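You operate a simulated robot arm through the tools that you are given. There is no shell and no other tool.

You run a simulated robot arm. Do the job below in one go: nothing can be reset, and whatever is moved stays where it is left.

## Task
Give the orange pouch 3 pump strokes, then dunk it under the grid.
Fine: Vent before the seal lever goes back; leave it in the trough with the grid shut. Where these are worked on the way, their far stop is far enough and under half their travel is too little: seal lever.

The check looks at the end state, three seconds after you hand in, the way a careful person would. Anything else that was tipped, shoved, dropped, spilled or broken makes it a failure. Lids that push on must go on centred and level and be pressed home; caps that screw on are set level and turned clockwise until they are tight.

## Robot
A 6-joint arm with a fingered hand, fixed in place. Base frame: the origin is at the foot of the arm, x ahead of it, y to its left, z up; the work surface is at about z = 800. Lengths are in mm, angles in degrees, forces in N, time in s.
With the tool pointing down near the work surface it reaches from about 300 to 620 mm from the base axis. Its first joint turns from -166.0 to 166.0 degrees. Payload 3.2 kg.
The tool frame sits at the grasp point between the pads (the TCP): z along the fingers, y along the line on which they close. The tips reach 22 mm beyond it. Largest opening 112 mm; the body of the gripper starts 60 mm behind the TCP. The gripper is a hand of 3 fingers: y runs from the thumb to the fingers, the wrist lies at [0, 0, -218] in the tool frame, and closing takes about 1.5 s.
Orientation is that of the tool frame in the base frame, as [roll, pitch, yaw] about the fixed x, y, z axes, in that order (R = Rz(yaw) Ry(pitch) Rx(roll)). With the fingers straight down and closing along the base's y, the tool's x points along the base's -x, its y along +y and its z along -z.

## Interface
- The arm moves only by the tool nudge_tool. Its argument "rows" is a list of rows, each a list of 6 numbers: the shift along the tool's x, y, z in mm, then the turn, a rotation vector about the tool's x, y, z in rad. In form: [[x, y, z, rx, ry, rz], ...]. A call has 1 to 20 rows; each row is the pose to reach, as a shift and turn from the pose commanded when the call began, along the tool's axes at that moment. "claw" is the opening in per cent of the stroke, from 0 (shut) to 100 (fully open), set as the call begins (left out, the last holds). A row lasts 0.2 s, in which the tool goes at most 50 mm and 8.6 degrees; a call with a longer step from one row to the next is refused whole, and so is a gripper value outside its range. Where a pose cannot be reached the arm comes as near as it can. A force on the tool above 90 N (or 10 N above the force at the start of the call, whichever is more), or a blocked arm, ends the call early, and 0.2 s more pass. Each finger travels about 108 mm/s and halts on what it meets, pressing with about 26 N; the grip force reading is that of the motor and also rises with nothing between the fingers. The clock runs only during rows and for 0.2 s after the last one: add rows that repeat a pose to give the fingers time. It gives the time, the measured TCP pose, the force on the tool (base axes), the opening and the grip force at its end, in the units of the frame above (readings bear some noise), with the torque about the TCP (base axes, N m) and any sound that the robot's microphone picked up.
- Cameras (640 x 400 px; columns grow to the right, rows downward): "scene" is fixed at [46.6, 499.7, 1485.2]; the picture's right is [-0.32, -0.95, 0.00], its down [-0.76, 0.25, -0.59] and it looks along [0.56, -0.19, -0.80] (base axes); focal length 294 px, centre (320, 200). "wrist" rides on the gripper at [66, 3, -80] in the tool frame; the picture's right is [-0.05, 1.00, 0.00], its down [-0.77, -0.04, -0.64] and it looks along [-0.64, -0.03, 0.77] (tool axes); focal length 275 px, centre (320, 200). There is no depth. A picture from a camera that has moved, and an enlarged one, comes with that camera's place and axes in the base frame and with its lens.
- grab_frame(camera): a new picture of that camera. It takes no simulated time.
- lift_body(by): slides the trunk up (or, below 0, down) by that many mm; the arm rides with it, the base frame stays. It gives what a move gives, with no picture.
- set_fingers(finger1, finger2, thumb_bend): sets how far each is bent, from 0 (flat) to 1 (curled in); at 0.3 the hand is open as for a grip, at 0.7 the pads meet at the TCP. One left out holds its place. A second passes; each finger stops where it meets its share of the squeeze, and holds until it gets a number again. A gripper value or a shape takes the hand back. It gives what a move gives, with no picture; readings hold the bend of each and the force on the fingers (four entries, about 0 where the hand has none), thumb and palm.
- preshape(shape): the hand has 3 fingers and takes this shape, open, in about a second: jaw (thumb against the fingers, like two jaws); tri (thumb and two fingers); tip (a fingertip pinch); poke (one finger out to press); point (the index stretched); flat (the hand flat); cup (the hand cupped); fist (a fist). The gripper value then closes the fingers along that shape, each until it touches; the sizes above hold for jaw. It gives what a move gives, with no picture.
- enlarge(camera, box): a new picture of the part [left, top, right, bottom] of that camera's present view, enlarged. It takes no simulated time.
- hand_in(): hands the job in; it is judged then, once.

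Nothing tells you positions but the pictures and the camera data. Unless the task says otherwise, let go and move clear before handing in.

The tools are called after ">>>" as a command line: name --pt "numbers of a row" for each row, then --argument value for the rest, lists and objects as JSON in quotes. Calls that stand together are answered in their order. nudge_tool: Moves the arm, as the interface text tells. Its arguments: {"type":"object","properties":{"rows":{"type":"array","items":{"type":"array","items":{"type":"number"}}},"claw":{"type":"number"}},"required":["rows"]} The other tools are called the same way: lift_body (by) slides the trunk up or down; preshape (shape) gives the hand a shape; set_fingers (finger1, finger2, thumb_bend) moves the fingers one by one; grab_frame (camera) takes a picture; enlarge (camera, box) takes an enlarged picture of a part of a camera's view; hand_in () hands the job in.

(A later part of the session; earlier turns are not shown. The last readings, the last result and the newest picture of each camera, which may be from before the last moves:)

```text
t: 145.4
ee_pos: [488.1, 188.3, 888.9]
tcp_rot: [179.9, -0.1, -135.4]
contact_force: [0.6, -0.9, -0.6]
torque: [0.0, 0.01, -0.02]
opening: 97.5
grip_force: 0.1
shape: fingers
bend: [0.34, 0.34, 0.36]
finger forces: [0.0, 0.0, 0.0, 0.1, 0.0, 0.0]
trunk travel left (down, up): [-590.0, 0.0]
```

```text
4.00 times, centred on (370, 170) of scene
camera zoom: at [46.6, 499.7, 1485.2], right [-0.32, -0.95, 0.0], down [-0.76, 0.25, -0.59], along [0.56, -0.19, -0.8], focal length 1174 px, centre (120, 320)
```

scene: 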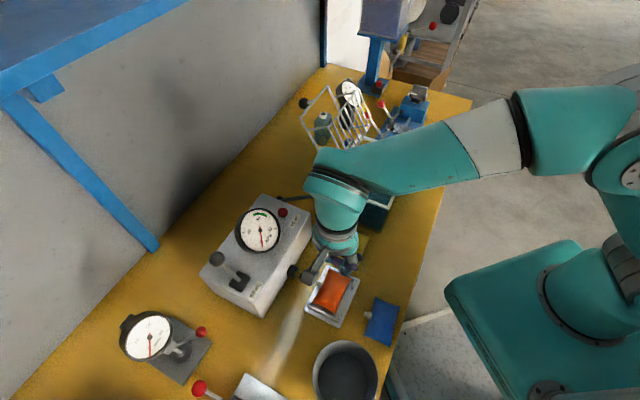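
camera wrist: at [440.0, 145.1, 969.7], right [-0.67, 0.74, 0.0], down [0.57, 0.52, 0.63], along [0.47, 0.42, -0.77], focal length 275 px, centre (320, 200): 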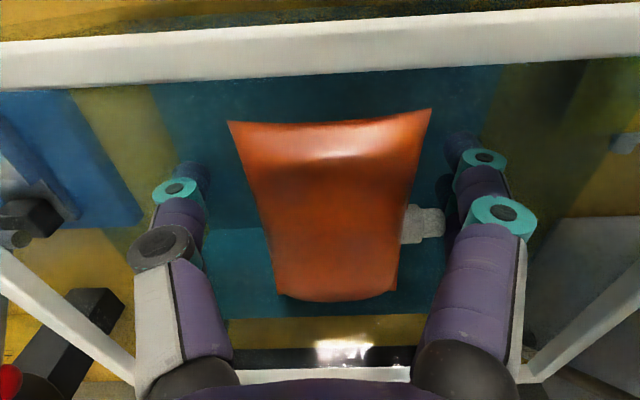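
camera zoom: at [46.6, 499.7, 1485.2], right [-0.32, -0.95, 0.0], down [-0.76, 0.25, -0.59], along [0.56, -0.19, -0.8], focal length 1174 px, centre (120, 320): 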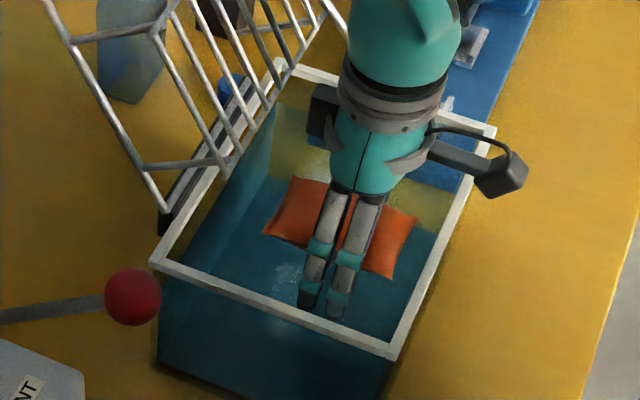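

The pouch floats freely. I raise the hand straight up slowly.

>>> nudge_tool --pt "0 0 -10 0 0 0" --pt "0 0 -25 0 0 0" --pt "0 0 -45 0 0 0" --pt "0 0 -75 0 0 0" --pt "2 0 -110 0 0 0" --pt "4 0 -130 0 0 0" --pt "4 0 -130 0 0 0"

>>> grab_frame --camera "wrist"

>>> enlarge --camera "scene" --box '[290, 70, 430, 220]'

```text
t: 147.0
ee_pos: [485.8, 186.6, 1020.5]
tcp_rot: [-180.0, -0.2, -135.4]
contact_force: [-0.1, -0.4, 0.4]
torque: [-0.01, -0.01, 0.0]
opening: 97.3
grip_force: 0.1
shape: fingers
bend: [0.34, 0.34, 0.36]
finger forces: [0.1, 0.0, 0.1, 0.0, 0.0, 0.1]
trunk travel left (down, up): [-590.0, 0.0]
```

```text
taken
camera wrist: at [436.5, 142.8, 1099.9], right [-0.67, 0.74, 0.0], down [0.57, 0.52, 0.63], along [0.47, 0.42, -0.77], focal length 275 px, centre (320, 200)
```

wrist: 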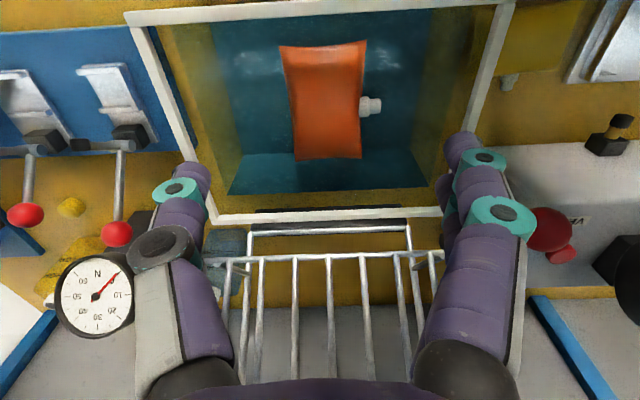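

```text
2.67 times, centred on (360, 145) of scene
camera zoom: at [46.6, 499.7, 1485.2], right [-0.32, -0.95, 0.0], down [-0.76, 0.25, -0.59], along [0.56, -0.19, -0.8], focal length 783 px, centre (213, 347)
```

zoom: 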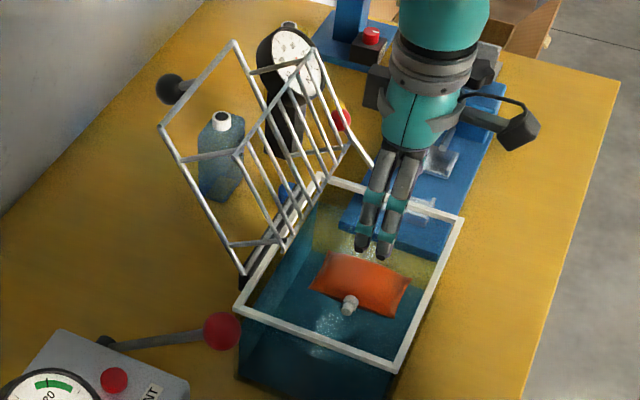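

The pouch floats in the middle of the trough. Next is the grid, so I tilt the hand to look squarely at it and measure its frame, panel and knob properly.

>>> nudge_tool --pt "15 0 -15 0 -0.1 0" --pt "30 0 -30 0 -0.2 0" --pt "45 0 -45 0 -0.3 0" --pt "60 0 -60 0 -0.4 0" --pt "75 0 -70 0 -0.5 0" --pt "80 0 -75 0 -0.55 0" --pt "80 0 -75 0 -0.55 0"

>>> grab_frame --camera "wrist"

>>> enlarge --camera "scene" --box '[290, 70, 430, 200]'

```text
t: 148.6
ee_pos: [428.2, 129.4, 1095.0]
tcp_rot: [180.0, 31.6, -135.4]
contact_force: [0.0, -0.2, -0.2]
torque: [0.03, -0.02, -0.02]
opening: 97.4
grip_force: 0.0
shape: fingers
bend: [0.34, 0.34, 0.36]
finger forces: [0.1, 0.1, 0.1, 0.0, 0.1, 0.1]
trunk travel left (down, up): [-590.0, 0.0]
```

```text
taken
camera wrist: at [357.2, 63.4, 1127.8], right [-0.67, 0.74, 0.03], down [0.26, 0.2, 0.94], along [0.69, 0.64, -0.33], focal length 275 px, centre (320, 200)
```

wrist: 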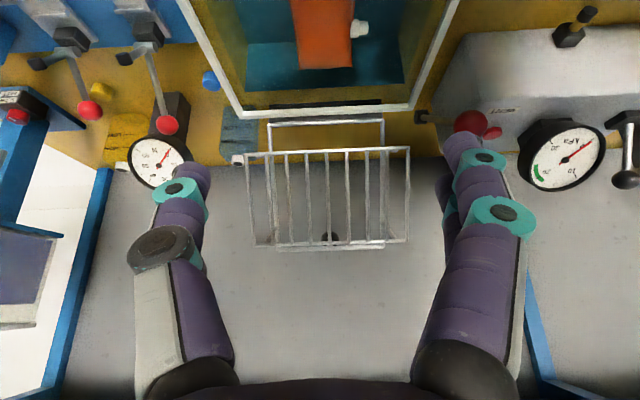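

```text
3.08 times, centred on (360, 135) of scene
camera zoom: at [46.6, 499.7, 1485.2], right [-0.32, -0.95, 0.0], down [-0.76, 0.25, -0.59], along [0.56, -0.19, -0.8], focal length 903 px, centre (197, 400)
```

zoom: 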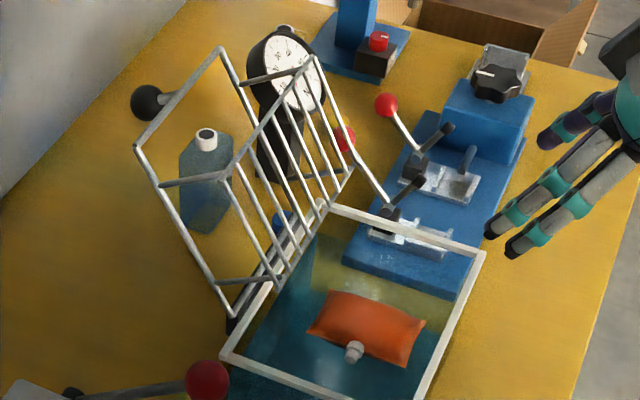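

>>> enlarge --camera "wrist" --box '[215, 85, 435, 265]'

>>> enlarge --camera "scene" --box '[300, 75, 380, 180]'

```text
2.22 times, centred on (325, 175) of wrist
camera zoom: at [357.2, 63.4, 1127.8], right [-0.67, 0.74, 0.03], down [0.26, 0.2, 0.94], along [0.69, 0.64, -0.33], focal length 612 px, centre (309, 256)
```

zoom: 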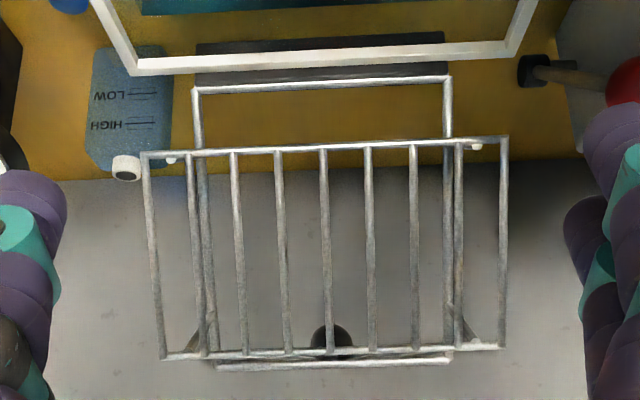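

```text
3.81 times, centred on (340, 128) of scene
camera zoom: at [46.6, 499.7, 1485.2], right [-0.32, -0.95, 0.0], down [-0.76, 0.25, -0.59], along [0.56, -0.19, -0.8], focal length 1118 px, centre (244, 476)
```

zoom: 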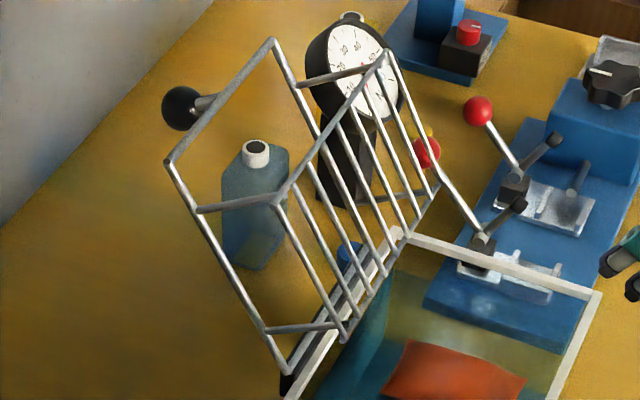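

Now the geometry is clear. The frame is hinged at n≈590, z≈923 and leans back 30°. The barred panel stands 77 mm proud of it, with its top edge at about n 587, z 1077. The knob (n 696) is out of reach at first, so I'll grip the panel's top edge to start the swing and take the knob once it comes over. First I level out and turn the hand.

>>> nudge_tool --pt "-8 0 -13 0 0.14 0" --pt "-16 0 -26 0 0.28 0" --pt "-24 0 -38 0 0.42 0" --pt "-26 0 -42.6 0 0.552 0" --pt "-26 0 -42.6 0 0.552 0" --claw 45

>>> nudge_tool --pt "0 0 0 0 0 0.13" --pt "0 0 0 0 0 0.26" --pt "0 0 0 0 0 0.39" --pt "0 0 0 0 0 0.52" --pt "0 0 0 0 0 0.65" --pt "0 0 0 0 0 0.78" --pt "0 0 0 0 0 0.91" --pt "0 0 0 0 0 1.04" --pt "0 0 0 0 0 1.17" --pt "0 0 0 0 0 1.3" --pt "0 0 0 0 0 1.43" --pt "0 0 0 0 0 1.563" --pt "0 0 0 0 0 1.563"

>>> grab_frame --camera "wrist"

>>> grab_frame --camera "scene"

```text
t: 149.8
ee_pos: [430.6, 129.0, 1143.3]
tcp_rot: [180.0, -0.4, -135.3]
contact_force: [0.4, -0.2, -0.7]
torque: [0.01, 0.01, -0.03]
opening: 50.8
grip_force: 0.1
shape: jaw
bend: [0.73, 0.73, 0.7]
finger forces: [0.0, 0.0, 0.0, 0.0, 0.1, 0.0]
trunk travel left (down, up): [-590.0, 0.0]
```

```text
t: 152.6
ee_pos: [428.6, 128.3, 1143.5]
tcp_rot: [-179.8, 0.0, 135.0]
contact_force: [0.4, -0.2, 0.0]
torque: [0.01, -0.01, -0.04]
opening: 51.1
grip_force: 0.2
shape: jaw
bend: [0.73, 0.73, 0.7]
finger forces: [0.1, 0.0, 0.0, 0.1, 0.0, 0.0]
trunk travel left (down, up): [-590.0, 0.0]
```

```text
taken
camera wrist: at [385.5, 179.4, 1223.8], right [0.74, 0.67, 0.0], down [0.52, -0.57, 0.64], along [0.43, -0.47, -0.77], focal length 275 px, centre (320, 200)
```

wrist: 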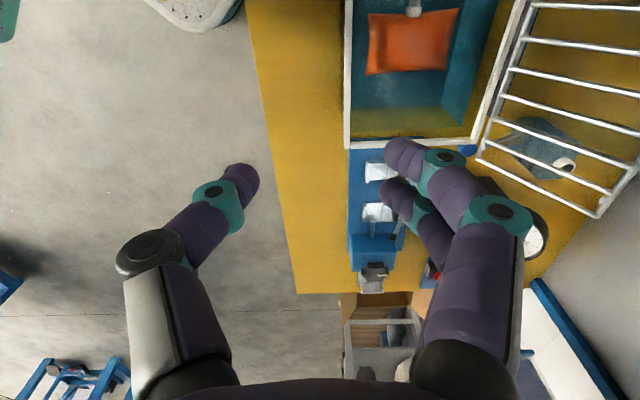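

```text
taken
```

scene: 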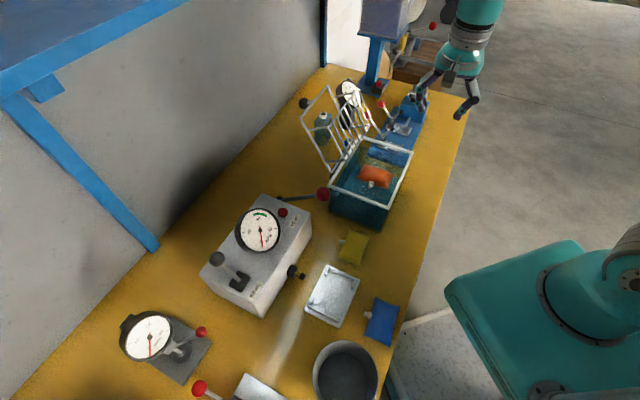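

>>> nudge_tool --pt "2 20 0 -0.06 0 0" --pt "5 50 0 -0.13 0 0" --pt "8 85 0 -0.2 0 0" --pt "11 120 0 -0.27 0 0" --pt "14 150 2 -0.33 0 0" --pt "14.5 168 4 -0.349 0 0" --pt "14.5 168 4 -0.349 0 0" --claw 40

>>> grab_frame --camera "wrist"

>>> enlarge --camera "scene" --box '[280, 40, 440, 200]'

```text
t: 154.2
ee_pos: [537.6, 258.5, 1140.6]
tcp_rot: [160.2, -0.1, 135.1]
contact_force: [-0.4, 0.1, 0.0]
torque: [-0.03, 0.0, -0.04]
opening: 45.4
grip_force: 0.0
shape: jaw
bend: [0.73, 0.73, 0.7]
finger forces: [0.0, 0.0, 0.0, 0.0, 0.0, 0.0]
trunk travel left (down, up): [-590.0, 0.0]
```

```text
taken
camera wrist: at [473.4, 288.9, 1216.5], right [0.7, 0.63, 0.34], down [0.37, -0.72, 0.58], along [0.61, -0.28, -0.74], focal length 275 px, centre (320, 200)
```

wrist: 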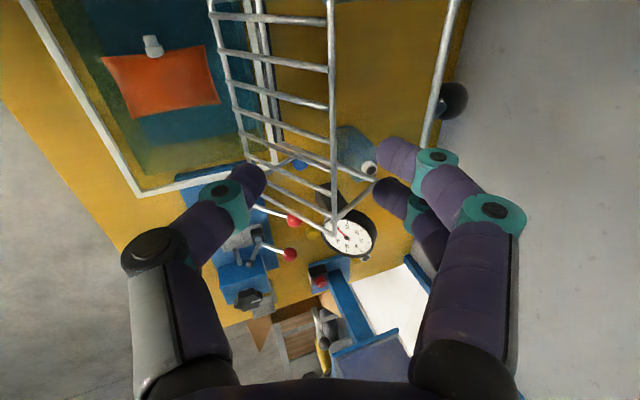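

```text
2.50 times, centred on (360, 120) of scene
camera zoom: at [46.6, 499.7, 1485.2], right [-0.32, -0.95, 0.0], down [-0.76, 0.25, -0.59], along [0.56, -0.19, -0.8], focal length 734 px, centre (220, 400)
```

zoom: 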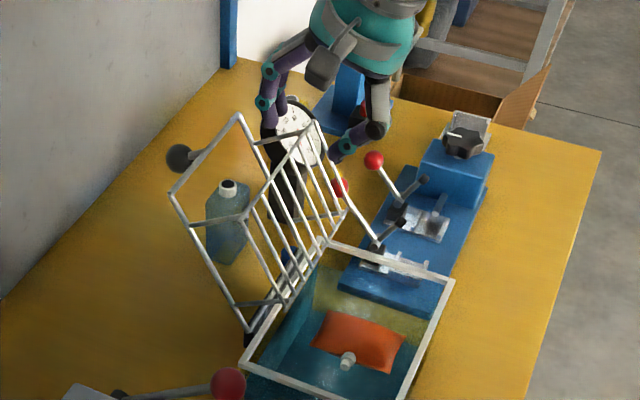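

The panel's top edge lies almost straight ahead of the TCP. I advance along the tool axis so it sits between thumb and fingers.

>>> nudge_tool --pt "0 2 15 0 0 0" --pt "0 4 30 0 0 0" --pt "0 4.6 42 0 0 0" --pt "0 4.6 42 0 0 0" --claw 40

>>> grab_frame --camera "wrist"

>>> enlarge --camera "scene" --box '[290, 50, 410, 170]'

```text
t: 155.2
ee_pos: [549.7, 271.7, 1101.5]
tcp_rot: [160.1, -0.1, 135.1]
contact_force: [0.5, -0.5, 0.3]
torque: [-0.01, 0.03, 0.02]
opening: 45.1
grip_force: 0.1
shape: jaw
bend: [0.73, 0.73, 0.7]
finger forces: [0.0, 0.0, 0.1, 0.0, 0.0, 0.0]
trunk travel left (down, up): [-590.0, 0.0]
```

```text
taken
camera wrist: at [487.0, 301.6, 1178.4], right [0.7, 0.63, 0.34], down [0.37, -0.72, 0.59], along [0.61, -0.28, -0.74], focal length 275 px, centre (320, 200)
```

wrist: 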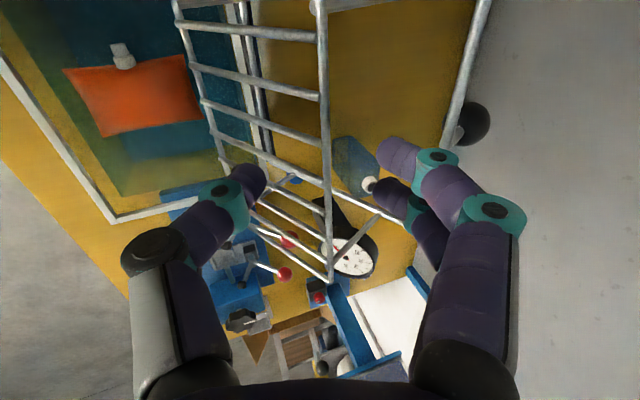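

```text
3.33 times, centred on (350, 110) of scene
camera zoom: at [46.6, 499.7, 1485.2], right [-0.32, -0.95, 0.0], down [-0.76, 0.25, -0.59], along [0.56, -0.19, -0.8], focal length 978 px, centre (220, 500)
```

zoom: 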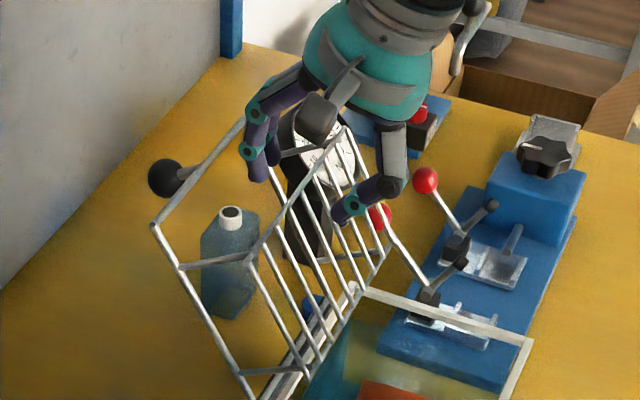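

The bar runs right between thumb and fingers. I advance 15 mm more and close on it.

>>> nudge_tool --pt "0 0 8 0 0 0" --pt "0 0 15 0 0 0" --pt "0 0 15 0 0 0" --claw 40

>>> nudge_tool --pt "0 0 0 0 0 0" --pt "0 0 0 0 0 0" --pt "0 0 0 0 0 0" --pt "0 0 0 0 0 0" --claw 2

>>> grab_frame --camera "wrist"

>>> enlarge --camera "scene" --box '[290, 50, 410, 170]'

```text
t: 156.0
ee_pos: [554.5, 275.3, 1088.5]
tcp_rot: [160.3, 0.0, 135.1]
contact_force: [-0.5, 0.1, 0.0]
torque: [-0.01, -0.03, 0.0]
opening: 45.2
grip_force: 0.1
shape: jaw
bend: [0.73, 0.73, 0.7]
finger forces: [0.0, 0.1, 0.0, 0.0, 0.0, 0.0]
trunk travel left (down, up): [-590.0, 0.0]
```

```text
t: 157.0
ee_pos: [551.5, 273.1, 1091.1]
tcp_rot: [159.9, 0.0, 135.1]
contact_force: [-2.5, -3.5, 21.6]
torque: [-0.04, 0.0, -0.05]
opening: 3.8
grip_force: 25.8
shape: jaw
bend: [0.71, 0.71, 0.71]
finger forces: [12.0, 12.0, 0.0, 0.0, 26.4, 0.0]
trunk travel left (down, up): [-590.0, 0.0]
```

```text
taken
camera wrist: at [488.5, 303.7, 1167.2], right [0.7, 0.63, 0.34], down [0.37, -0.72, 0.59], along [0.62, -0.28, -0.73], focal length 275 px, centre (320, 200)
```

wrist: 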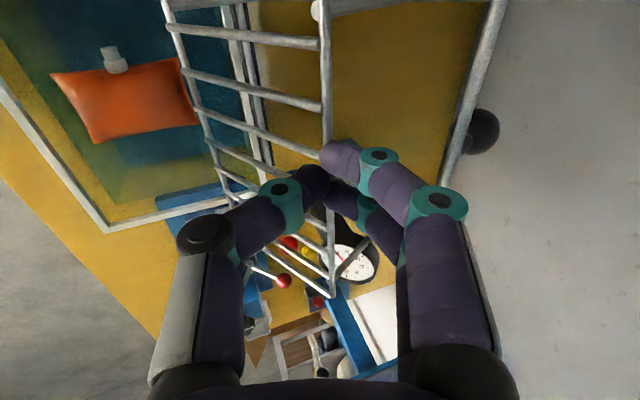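

```text
3.33 times, centred on (350, 110) of scene
camera zoom: at [46.6, 499.7, 1485.2], right [-0.32, -0.95, 0.0], down [-0.76, 0.25, -0.59], along [0.56, -0.19, -0.8], focal length 978 px, centre (220, 500)
```

zoom: 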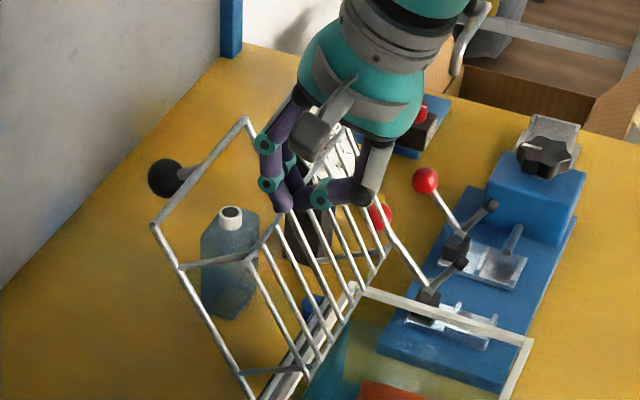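

The tips only pinch the top of the bar and are being pushed up. I reopen, go 10 mm deeper and grip again.

>>> nudge_tool --pt "0 0 0 0 0 0" --pt "0 0 0 0 0 0" --pt "0 0 6 0 0 0" --pt "0 0 12 0 0 0" --pt "0 0 12 0 0 0" --claw 35

>>> nudge_tool --pt "0 0 0 0 0 0" --pt "0 0 0 0 0 0" --pt "0 0 0 0 0 0" --pt "0 0 0 0 0 0" --claw 2

>>> enlarge --camera "wrist" --box '[220, 80, 460, 300]'

```text
t: 158.2
ee_pos: [556.2, 277.4, 1076.3]
tcp_rot: [160.2, -0.1, 135.0]
contact_force: [-0.7, -0.7, 1.0]
torque: [0.02, 0.02, 0.0]
opening: 38.9
grip_force: 0.0
shape: jaw
bend: [0.74, 0.74, 0.7]
finger forces: [0.0, 0.1, 0.0, 0.0, 1.4, 0.0]
trunk travel left (down, up): [-590.0, 0.0]
```

```text
t: 159.2
ee_pos: [553.9, 275.5, 1077.2]
tcp_rot: [160.0, 0.0, 135.0]
contact_force: [-11.8, -11.5, 6.2]
torque: [-0.34, 0.42, 0.02]
opening: 6.5
grip_force: 0.2
shape: jaw
bend: [0.7, 0.7, 0.67]
finger forces: [0.0, 0.1, 0.0, 0.1, 17.8, 0.0]
trunk travel left (down, up): [-590.0, 0.0]
```

```text
1.82 times, centred on (340, 190) of wrist
camera zoom: at [491.1, 306.3, 1154.4], right [0.7, 0.63, 0.34], down [0.37, -0.72, 0.58], along [0.62, -0.28, -0.74], focal length 500 px, centre (284, 218)
```

zoom: 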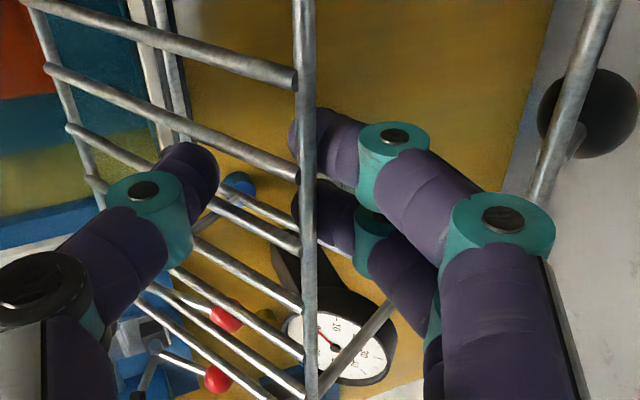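

The panel bar is caged between thumb (front) and fingers (behind). I relax the thumb slightly and pull the panel gently towards the robot along its arc.

>>> nudge_tool --pt "0 0 0 0 0 0" --pt "0 -8 -3 0 0 0" --pt "0 -16 -5 0 0 0" --pt "0 -25 -8 0 0 0" --pt "0 -34 -10 0 0 0" --pt "0 -34 -10 0 0 0" --claw 14

>>> grab_frame --camera "wrist"

>>> enlarge --camera "scene" --box '[290, 50, 420, 190]'

```text
t: 160.6
ee_pos: [533.9, 251.9, 1074.2]
tcp_rot: [160.2, -0.1, 135.1]
contact_force: [0.3, 1.3, -0.3]
torque: [0.03, 0.01, 0.02]
opening: 16.2
grip_force: 0.1
shape: jaw
bend: [0.72, 0.72, 0.7]
finger forces: [0.7, 0.9, 0.0, 0.1, 0.0, 0.1]
trunk travel left (down, up): [-590.0, 0.0]
```

```text
taken
camera wrist: at [469.1, 283.1, 1150.1], right [0.7, 0.63, 0.34], down [0.37, -0.72, 0.59], along [0.61, -0.28, -0.74], focal length 275 px, centre (320, 200)
```

wrist: 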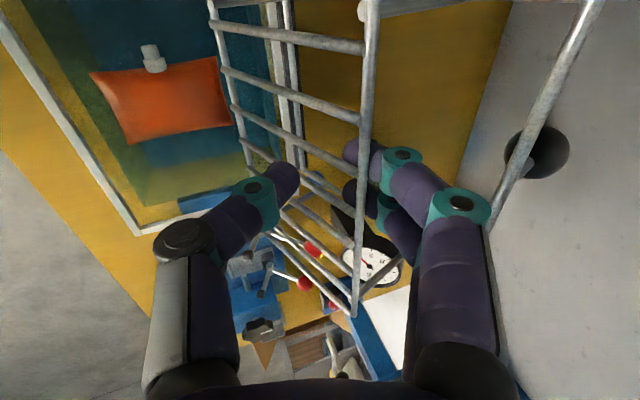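

```text
2.86 times, centred on (355, 120) of scene
camera zoom: at [46.6, 499.7, 1485.2], right [-0.32, -0.95, 0.0], down [-0.76, 0.25, -0.59], along [0.56, -0.19, -0.8], focal length 838 px, centre (220, 429)
```

zoom: 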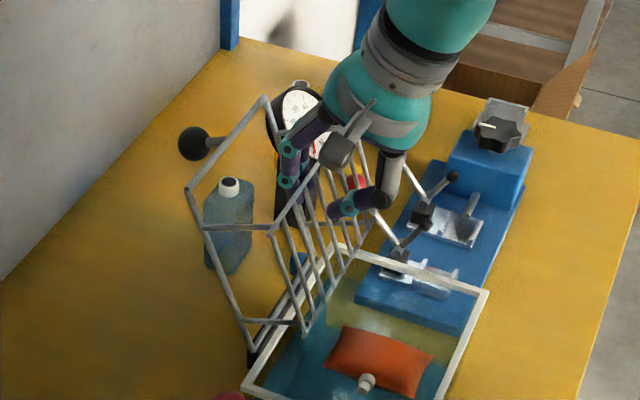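

The grid follows with very little force. I continue pulling it up towards vertical.

>>> nudge_tool --pt "0 -12 -2 0 0 0" --pt "0 -24 -3 0 0 0" --pt "0 -36 -3 0 0 0" --pt "0 -48 -2 0 0 0" --pt "0 -48 -2 0 0 0" --claw 14

>>> grab_frame --camera "wrist"

>>> enlarge --camera "scene" --box '[290, 50, 420, 190]'

```text
t: 161.8
ee_pos: [500.9, 218.3, 1059.0]
tcp_rot: [160.2, -0.2, 135.1]
contact_force: [-1.3, -1.0, -0.8]
torque: [-0.05, 0.0, -0.02]
opening: 16.5
grip_force: 0.0
shape: jaw
bend: [0.72, 0.72, 0.7]
finger forces: [0.1, 0.0, 0.0, 0.1, 1.8, 0.0]
trunk travel left (down, up): [-590.0, 0.0]
```

```text
taken
camera wrist: at [436.7, 249.5, 1135.6], right [0.7, 0.63, 0.34], down [0.37, -0.72, 0.59], along [0.61, -0.28, -0.74], focal length 275 px, centre (320, 200)
```

wrist: 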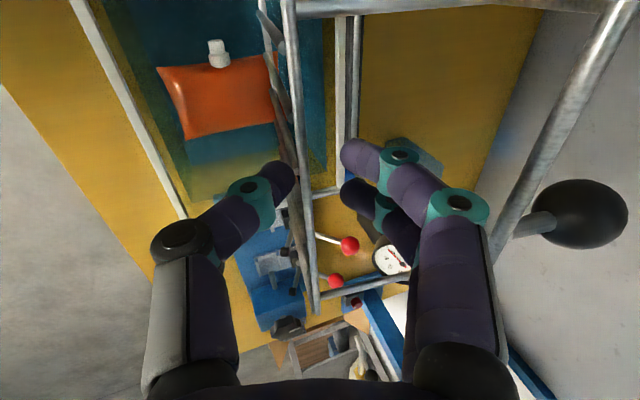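

```text
2.86 times, centred on (355, 120) of scene
camera zoom: at [46.6, 499.7, 1485.2], right [-0.32, -0.95, 0.0], down [-0.76, 0.25, -0.59], along [0.56, -0.19, -0.8], focal length 838 px, centre (220, 429)
```

zoom: 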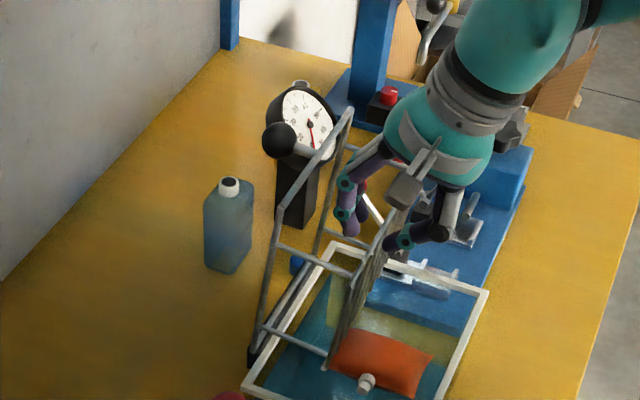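

The grid is just past balance and rests lightly on my thumb (1.8 N). I lower it under control, rotating the hand with the grid so frame and fingers stay clear, the first 10° to check.

>>> nudge_tool --pt "0 -13.5 3 -0.0873 0 0" --pt "0 -27.1 7.2 -0.1745 0 0" --pt "0 -27.1 7.2 -0.1745 0 0" --claw 14

>>> grab_frame --camera "wrist"

>>> enlarge --camera "scene" --box '[290, 50, 420, 190]'

```text
t: 162.6
ee_pos: [483.4, 202.9, 1042.7]
tcp_rot: [150.1, 0.0, 135.1]
contact_force: [-1.0, -1.5, -0.9]
torque: [-0.05, 0.0, 0.01]
opening: 16.4
grip_force: 0.1
shape: jaw
bend: [0.72, 0.72, 0.7]
finger forces: [0.0, 0.0, 0.1, 0.0, 2.4, 0.1]
trunk travel left (down, up): [-590.0, 0.0]
```

```text
taken
camera wrist: at [411.0, 224.8, 1114.5], right [0.65, 0.58, 0.5], down [0.3, -0.79, 0.53], along [0.7, -0.19, -0.68], focal length 275 px, centre (320, 200)
```

wrist: 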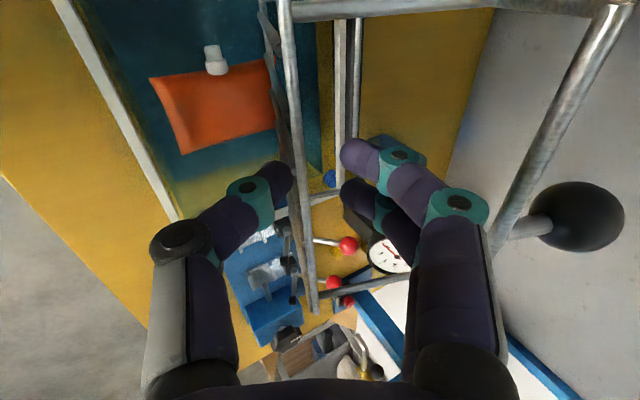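

```text
2.86 times, centred on (355, 120) of scene
camera zoom: at [46.6, 499.7, 1485.2], right [-0.32, -0.95, 0.0], down [-0.76, 0.25, -0.59], along [0.56, -0.19, -0.8], focal length 838 px, centre (220, 429)
```

zoom: 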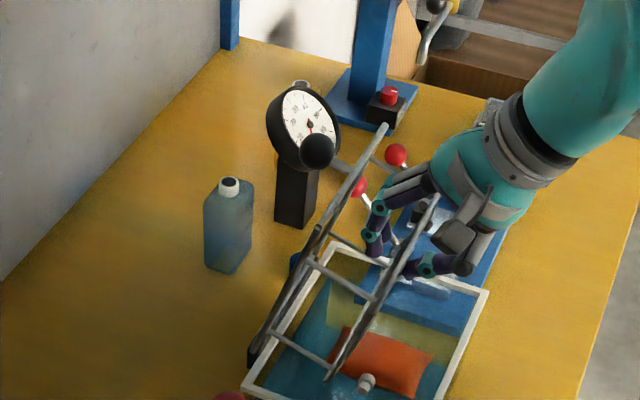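

This works well: the grid rests on the thumb and the geometry stays constant. I continue lowering another 20°.

>>> nudge_tool --pt "0 -13.3 3.7 -0.0873 0 0" --pt "0 -26.7 7.8 -0.1745 0 0" --pt "0 -39.2 13.8 -0.2618 0 0" --pt "0 -51.7 20.3 -0.349 0 0" --pt "0 -51.7 20.3 -0.349 0 0" --claw 14

>>> grab_frame --camera "wrist"

>>> enlarge --camera "scene" --box '[290, 50, 430, 200]'

```text
t: 163.8
ee_pos: [459.3, 179.1, 1000.1]
tcp_rot: [130.1, -0.2, 134.9]
contact_force: [-2.3, -0.9, -2.4]
torque: [-0.02, 0.06, 0.03]
opening: 17.1
grip_force: 0.0
shape: jaw
bend: [0.72, 0.72, 0.7]
finger forces: [0.0, 0.0, 0.0, 0.0, 3.4, 0.1]
trunk travel left (down, up): [-590.0, 0.0]
```

```text
taken
camera wrist: at [370.6, 184.8, 1054.1], right [0.49, 0.42, 0.76], down [0.19, -0.91, 0.38], along [0.85, -0.04, -0.52], focal length 275 px, centre (320, 200)
```

wrist: 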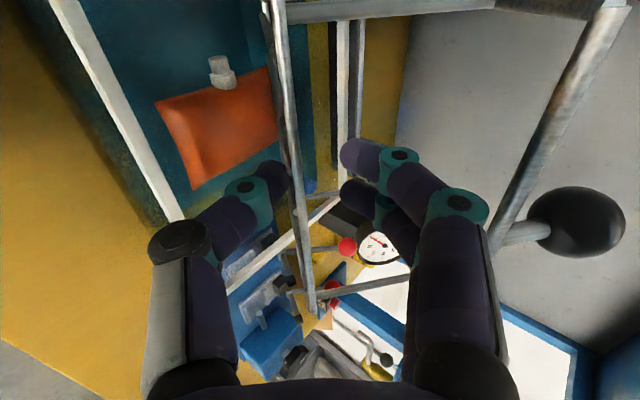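

```text
2.67 times, centred on (360, 125) of scene
camera zoom: at [46.6, 499.7, 1485.2], right [-0.32, -0.95, 0.0], down [-0.76, 0.25, -0.59], along [0.56, -0.19, -0.8], focal length 783 px, centre (213, 400)
```

zoom: 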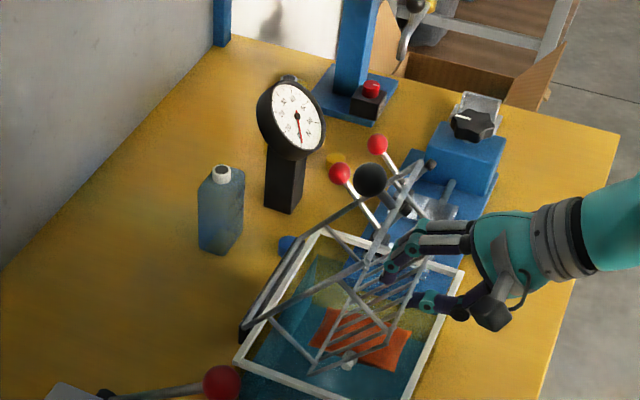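

The grid is at about 58° and the thumb carries it easily. I take it down a bit more, then slip the hand straight out. The last part is a light swing onto the rim, which I'll press home from the knob afterwards.

>>> nudge_tool --pt "0 -9.5 2.4 -0.061 0 0" --pt "0 -18.9 4.9 -0.122 0 0" --pt "0 -18.9 4.9 -0.122 0 0" --claw 14

>>> grab_frame --camera "wrist"

>>> enlarge --camera "scene" --box '[310, 90, 450, 220]'

```text
t: 164.6
ee_pos: [469.6, 171.0, 1008.7]
tcp_rot: [123.4, -0.4, 135.2]
contact_force: [-4.1, -0.5, -2.6]
torque: [-0.01, 0.09, 0.04]
opening: 17.4
grip_force: 0.1
shape: jaw
bend: [0.72, 0.72, 0.7]
finger forces: [0.0, 0.0, 0.0, 0.0, 3.8, 0.0]
out of reach, approached as far as the arm can: row 1, 2, 3
trunk travel left (down, up): [-590.0, 0.0]
```

```text
taken
camera wrist: at [377.0, 173.0, 1055.0], right [0.42, 0.35, 0.83], down [0.16, -0.94, 0.32], along [0.89, 0.0, -0.45], focal length 275 px, centre (320, 200)
```

wrist: 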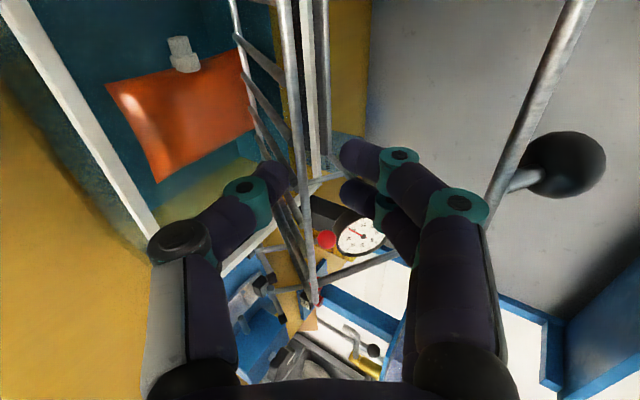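

```text
3.08 times, centred on (380, 155) of scene
camera zoom: at [46.6, 499.7, 1485.2], right [-0.32, -0.95, 0.0], down [-0.76, 0.25, -0.59], along [0.56, -0.19, -0.8], focal length 903 px, centre (135, 338)
```

zoom: 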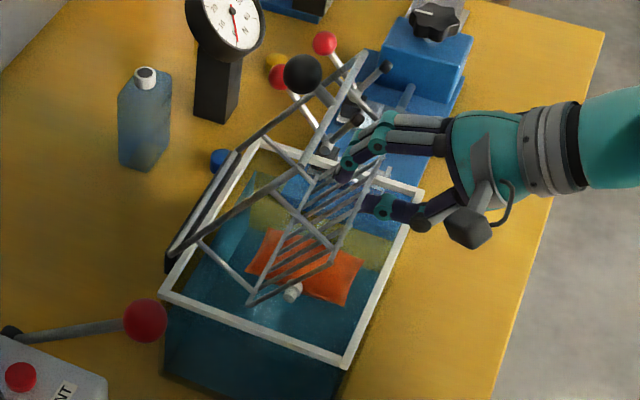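

I've hit the arm's inner reach limit here, so I can't slip out towards the robot at this angle. I raise the grid back to about 68°, where there's room to withdraw upwards.

>>> nudge_tool --pt "4 7 1 0.1 0 0" --pt "7.5 13 2 0.2 0 0" --pt "10.7 19.2 3.4 0.29 0 0" --pt "10.7 19.2 3.4 0.29 0 0" --claw 14

>>> grab_frame --camera "wrist"

>>> enlarge --camera "scene" --box '[310, 70, 450, 200]'

```text
t: 165.6
ee_pos: [472.0, 187.8, 1021.6]
tcp_rot: [139.8, 0.0, 135.2]
contact_force: [-0.5, -3.3, -0.6]
torque: [-0.12, 0.01, -0.05]
opening: 16.9
grip_force: 0.1
shape: jaw
bend: [0.72, 0.72, 0.7]
finger forces: [0.0, 0.0, 0.1, 0.1, 3.3, 0.0]
trunk travel left (down, up): [-590.0, 0.0]
```

```text
taken
camera wrist: at [390.7, 200.8, 1085.4], right [0.57, 0.51, 0.64], down [0.24, -0.85, 0.46], along [0.79, -0.11, -0.61], focal length 275 px, centre (320, 200)
```

wrist: 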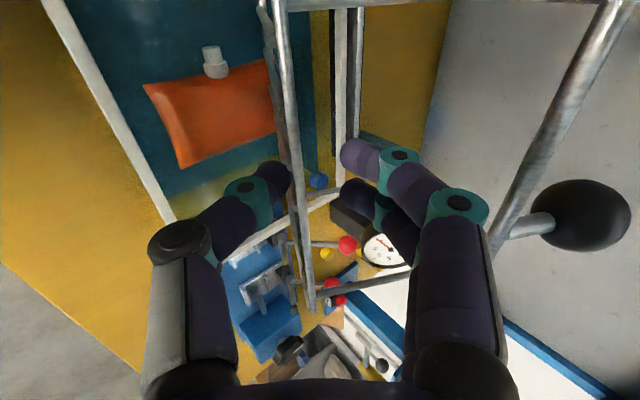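

```text
3.08 times, centred on (380, 135) of scene
camera zoom: at [46.6, 499.7, 1485.2], right [-0.32, -0.95, 0.0], down [-0.76, 0.25, -0.59], along [0.56, -0.19, -0.8], focal length 903 px, centre (135, 400)
```

zoom: 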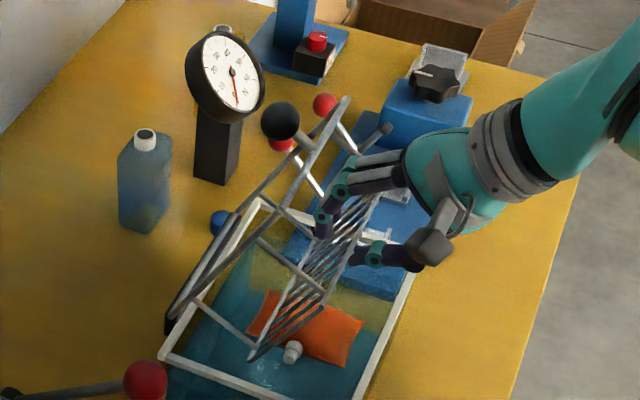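

I'd rather not let it drop from here. Gravity and friction suggest it should balance at about 98–100°, so I take it back up there. If it stays put, I can take the knob and lower it fully under control.

>>> nudge_tool --pt "0 14 -2 0.089 0 0" --pt "0 28.3 -4.1 0.178 0 0" --pt "0 42 -3 0.265 0 0" --pt "0 56.2 -1.5 0.3525 0 0" --pt "0 69 1 0.3525 0 0" --pt "0 82.1 3.5 0.3525 0 0" --pt "0 82.1 3.5 0.3525 0 0" --claw 14

>>> grab_frame --camera "wrist"

>>> enlarge --camera "scene" --box '[290, 50, 420, 190]'

```text
t: 167.2
ee_pos: [518.4, 234.9, 1072.5]
tcp_rot: [160.0, -0.1, 135.1]
contact_force: [-1.8, -1.1, 1.1]
torque: [-0.03, -0.01, -0.02]
opening: 16.2
grip_force: 0.2
shape: jaw
bend: [0.72, 0.72, 0.7]
finger forces: [0.0, 0.1, 0.1, 0.0, 1.1, 0.1]
trunk travel left (down, up): [-590.0, 0.0]
```

```text
taken
camera wrist: at [454.1, 265.2, 1148.4], right [0.7, 0.63, 0.34], down [0.37, -0.72, 0.58], along [0.62, -0.28, -0.74], focal length 275 px, centre (320, 200)
```

wrist: 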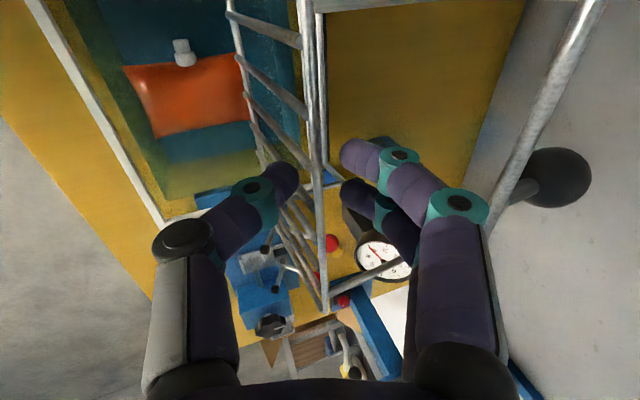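

```text
2.86 times, centred on (355, 120) of scene
camera zoom: at [46.6, 499.7, 1485.2], right [-0.32, -0.95, 0.0], down [-0.76, 0.25, -0.59], along [0.56, -0.19, -0.8], focal length 838 px, centre (220, 429)
```

zoom: 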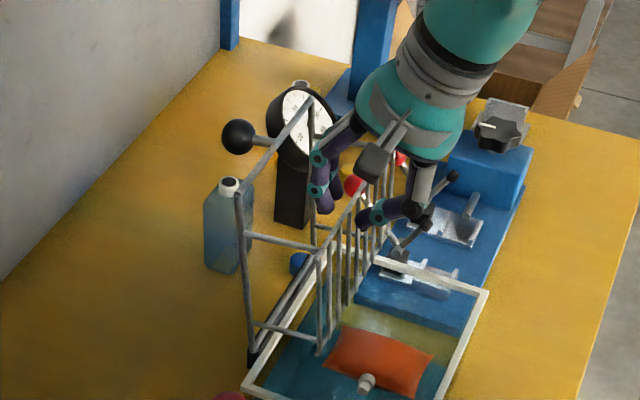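

Thumb load is only about 1 N here. I test whether the grid stays by itself, moving the thumb 6 mm away from it.

>>> nudge_tool --pt "0 -3 -1 0 0 0" --pt "0 -6 -2 0 0 0" --pt "0 -6 -2 0 0 0" --pt "0 -6 -2 0 0 0" --claw 16

>>> enlarge --camera "wrist" --box '[200, 80, 480, 300]'

```text
t: 168.2
ee_pos: [512.0, 230.0, 1072.0]
tcp_rot: [160.0, -0.1, 135.0]
contact_force: [-0.4, -1.7, -0.8]
torque: [-0.01, 0.02, -0.01]
opening: 18.1
grip_force: 0.1
shape: jaw
bend: [0.72, 0.72, 0.7]
finger forces: [0.0, 0.1, 0.1, 0.0, 1.1, 0.0]
trunk travel left (down, up): [-590.0, 0.0]
```

```text
1.82 times, centred on (340, 190) of wrist
camera zoom: at [449.4, 260.5, 1148.3], right [0.7, 0.63, 0.34], down [0.37, -0.72, 0.58], along [0.62, -0.28, -0.74], focal length 500 px, centre (284, 218)
```

zoom: 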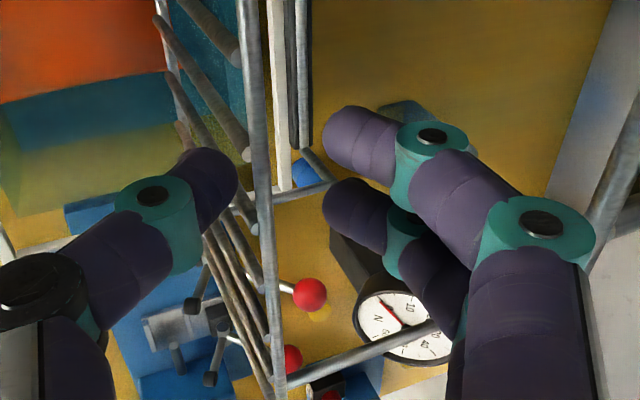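

It isn't self-holding, so it follows the thumb. Before deciding how to finish, I check how damped the hinge is: I retreat quickly in one step and see whether the grid lags behind.

>>> nudge_tool --pt "0 -42 10 -0.14 0 0" --claw 16

>>> grab_frame --camera "wrist"

```text
t: 168.6
ee_pos: [486.7, 204.0, 1048.4]
tcp_rot: [151.9, -0.1, 135.0]
contact_force: [-2.0, -3.1, 0.7]
torque: [-0.02, 0.07, -0.03]
opening: 19.2
grip_force: 0.1
shape: jaw
bend: [0.73, 0.73, 0.7]
finger forces: [0.0, 0.1, 0.0, 0.0, 3.9, 0.0]
trunk travel left (down, up): [-590.0, 0.0]
```

```text
taken
camera wrist: at [416.1, 227.1, 1120.9], right [0.66, 0.59, 0.47], down [0.31, -0.78, 0.54], along [0.69, -0.21, -0.7], focal length 275 px, centre (320, 200)
```

wrist: 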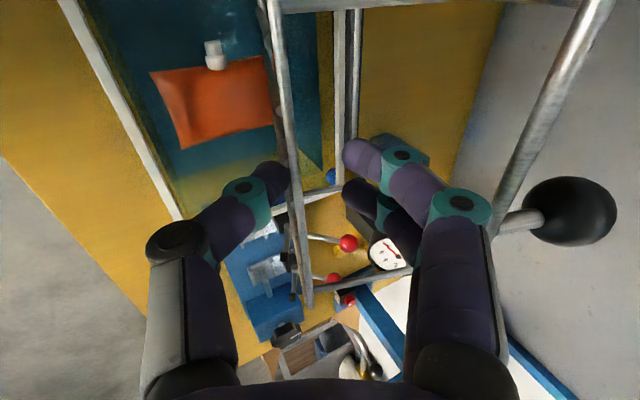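

The grid falls freely, so I'll hand it over in stages. I slide along the bar to u≈255 for more arm room and lower to about 58° on the thumb. Then I open the thumb so the frame's top bar comes to rest on my fingers, and lower it on those.

>>> nudge_tool --pt "-12 -16 6 -0.105 0 0" --pt "-25 -31.4 12.2 -0.209 0 0" --pt "-39 -44 19 -0.297 0 0" --pt "-52.4 -55.9 25.6 -0.384 0 0" --pt "-52.4 -55.9 25.6 -0.384 0 0" --claw 14

>>> grab_frame --camera "wrist"

>>> enlarge --camera "scene" --box '[310, 70, 450, 200]'

```text
t: 169.8
ee_pos: [498.7, 141.1, 998.3]
tcp_rot: [130.0, -0.2, 135.0]
contact_force: [-3.6, -0.5, -2.5]
torque: [-0.01, 0.08, 0.02]
opening: 17.5
grip_force: 0.2
shape: jaw
bend: [0.72, 0.72, 0.7]
finger forces: [0.0, 0.0, 0.0, 0.0, 3.8, 0.0]
trunk travel left (down, up): [-590.0, 0.0]
```

```text
taken
camera wrist: at [409.5, 146.7, 1052.8], right [0.49, 0.42, 0.77], down [0.19, -0.91, 0.38], along [0.85, -0.04, -0.52], focal length 275 px, centre (320, 200)
```

wrist: 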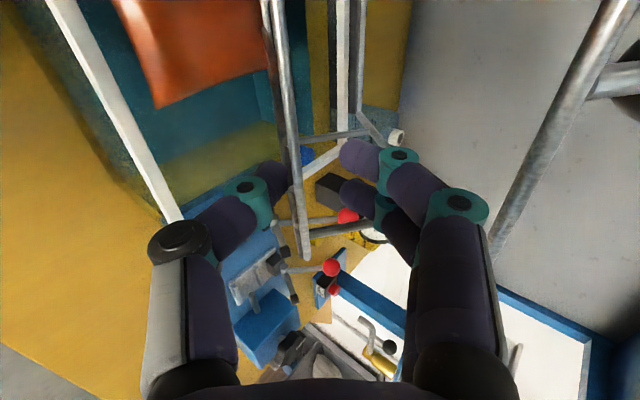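

```text
3.08 times, centred on (380, 135) of scene
camera zoom: at [46.6, 499.7, 1485.2], right [-0.32, -0.95, 0.0], down [-0.76, 0.25, -0.59], along [0.56, -0.19, -0.8], focal length 903 px, centre (135, 400)
```

zoom: 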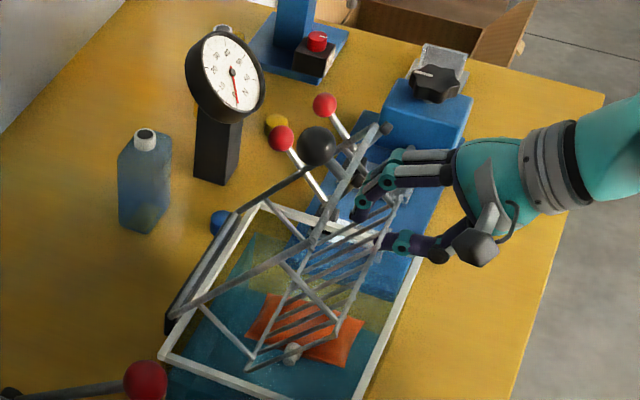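

Good position. Now I open just the thumb in stages, letting the frame's top bar settle onto the fingers.

>>> set_fingers --thumb_bend 0.55

>>> grab_frame --camera "wrist"

>>> enlarge --camera "scene" --box '[310, 70, 450, 200]'

```text
t: 170.8
ee_pos: [498.3, 140.6, 998.5]
tcp_rot: [129.9, -0.2, 135.1]
contact_force: [-1.4, -0.2, -2.5]
torque: [-0.06, 0.05, 0.0]
opening: 34.3
grip_force: 1.6
shape: fingers
bend: [0.72, 0.72, 0.53]
finger forces: [0.0, 0.0, 0.0, 0.0, 3.4, 0.0]
trunk travel left (down, up): [-590.0, 0.0]
```

```text
taken
camera wrist: at [409.9, 146.8, 1052.9], right [0.49, 0.42, 0.77], down [0.19, -0.91, 0.38], along [0.85, -0.04, -0.52], focal length 275 px, centre (320, 200)
```

wrist: 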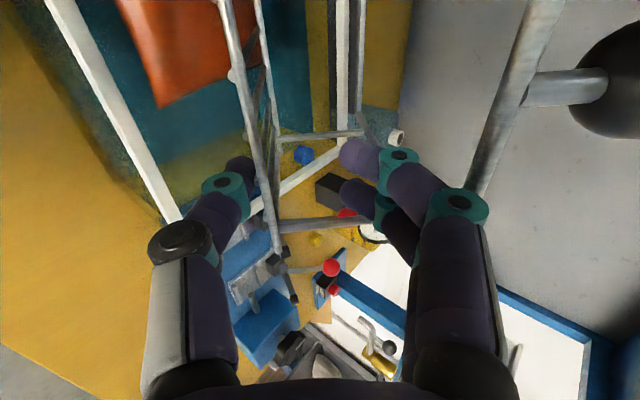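

```text
3.08 times, centred on (380, 135) of scene
camera zoom: at [46.6, 499.7, 1485.2], right [-0.32, -0.95, 0.0], down [-0.76, 0.25, -0.59], along [0.56, -0.19, -0.8], focal length 903 px, centre (135, 400)
```

zoom: 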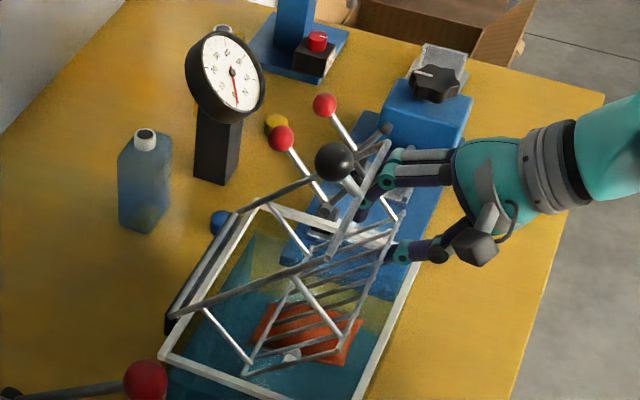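

>>> set_fingers --thumb_bend 0.46

>>> grab_frame --camera "wrist"

>>> enlarge --camera "scene" --box '[310, 70, 450, 200]'

```text
t: 171.8
ee_pos: [498.6, 141.0, 998.8]
tcp_rot: [129.9, -0.2, 135.1]
contact_force: [-1.5, -1.7, -1.1]
torque: [0.05, -0.08, -0.07]
opening: 40.3
grip_force: 1.0
shape: fingers
bend: [0.72, 0.72, 0.46]
finger forces: [1.3, 1.5, 0.1, 0.0, 0.0, 0.0]
trunk travel left (down, up): [-590.0, 0.0]
```

```text
taken
camera wrist: at [409.7, 146.7, 1053.0], right [0.49, 0.42, 0.77], down [0.19, -0.91, 0.38], along [0.85, -0.04, -0.52], focal length 275 px, centre (320, 200)
```

wrist: 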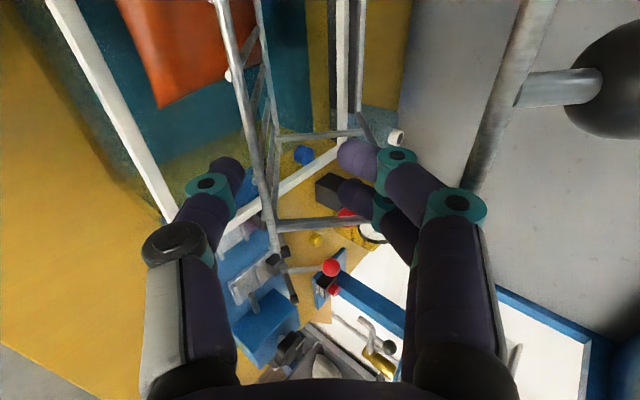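

```text
3.08 times, centred on (380, 135) of scene
camera zoom: at [46.6, 499.7, 1485.2], right [-0.32, -0.95, 0.0], down [-0.76, 0.25, -0.59], along [0.56, -0.19, -0.8], focal length 903 px, centre (135, 400)
```

zoom: 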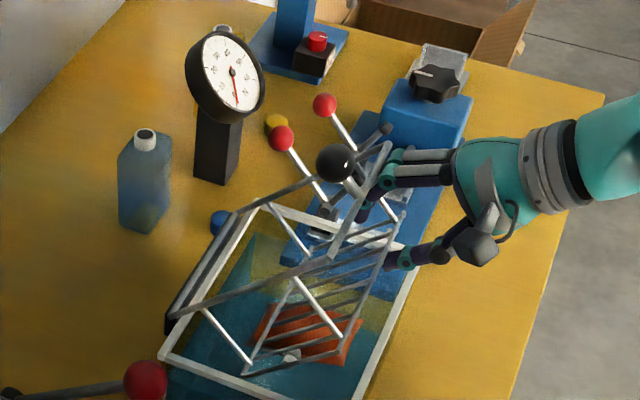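

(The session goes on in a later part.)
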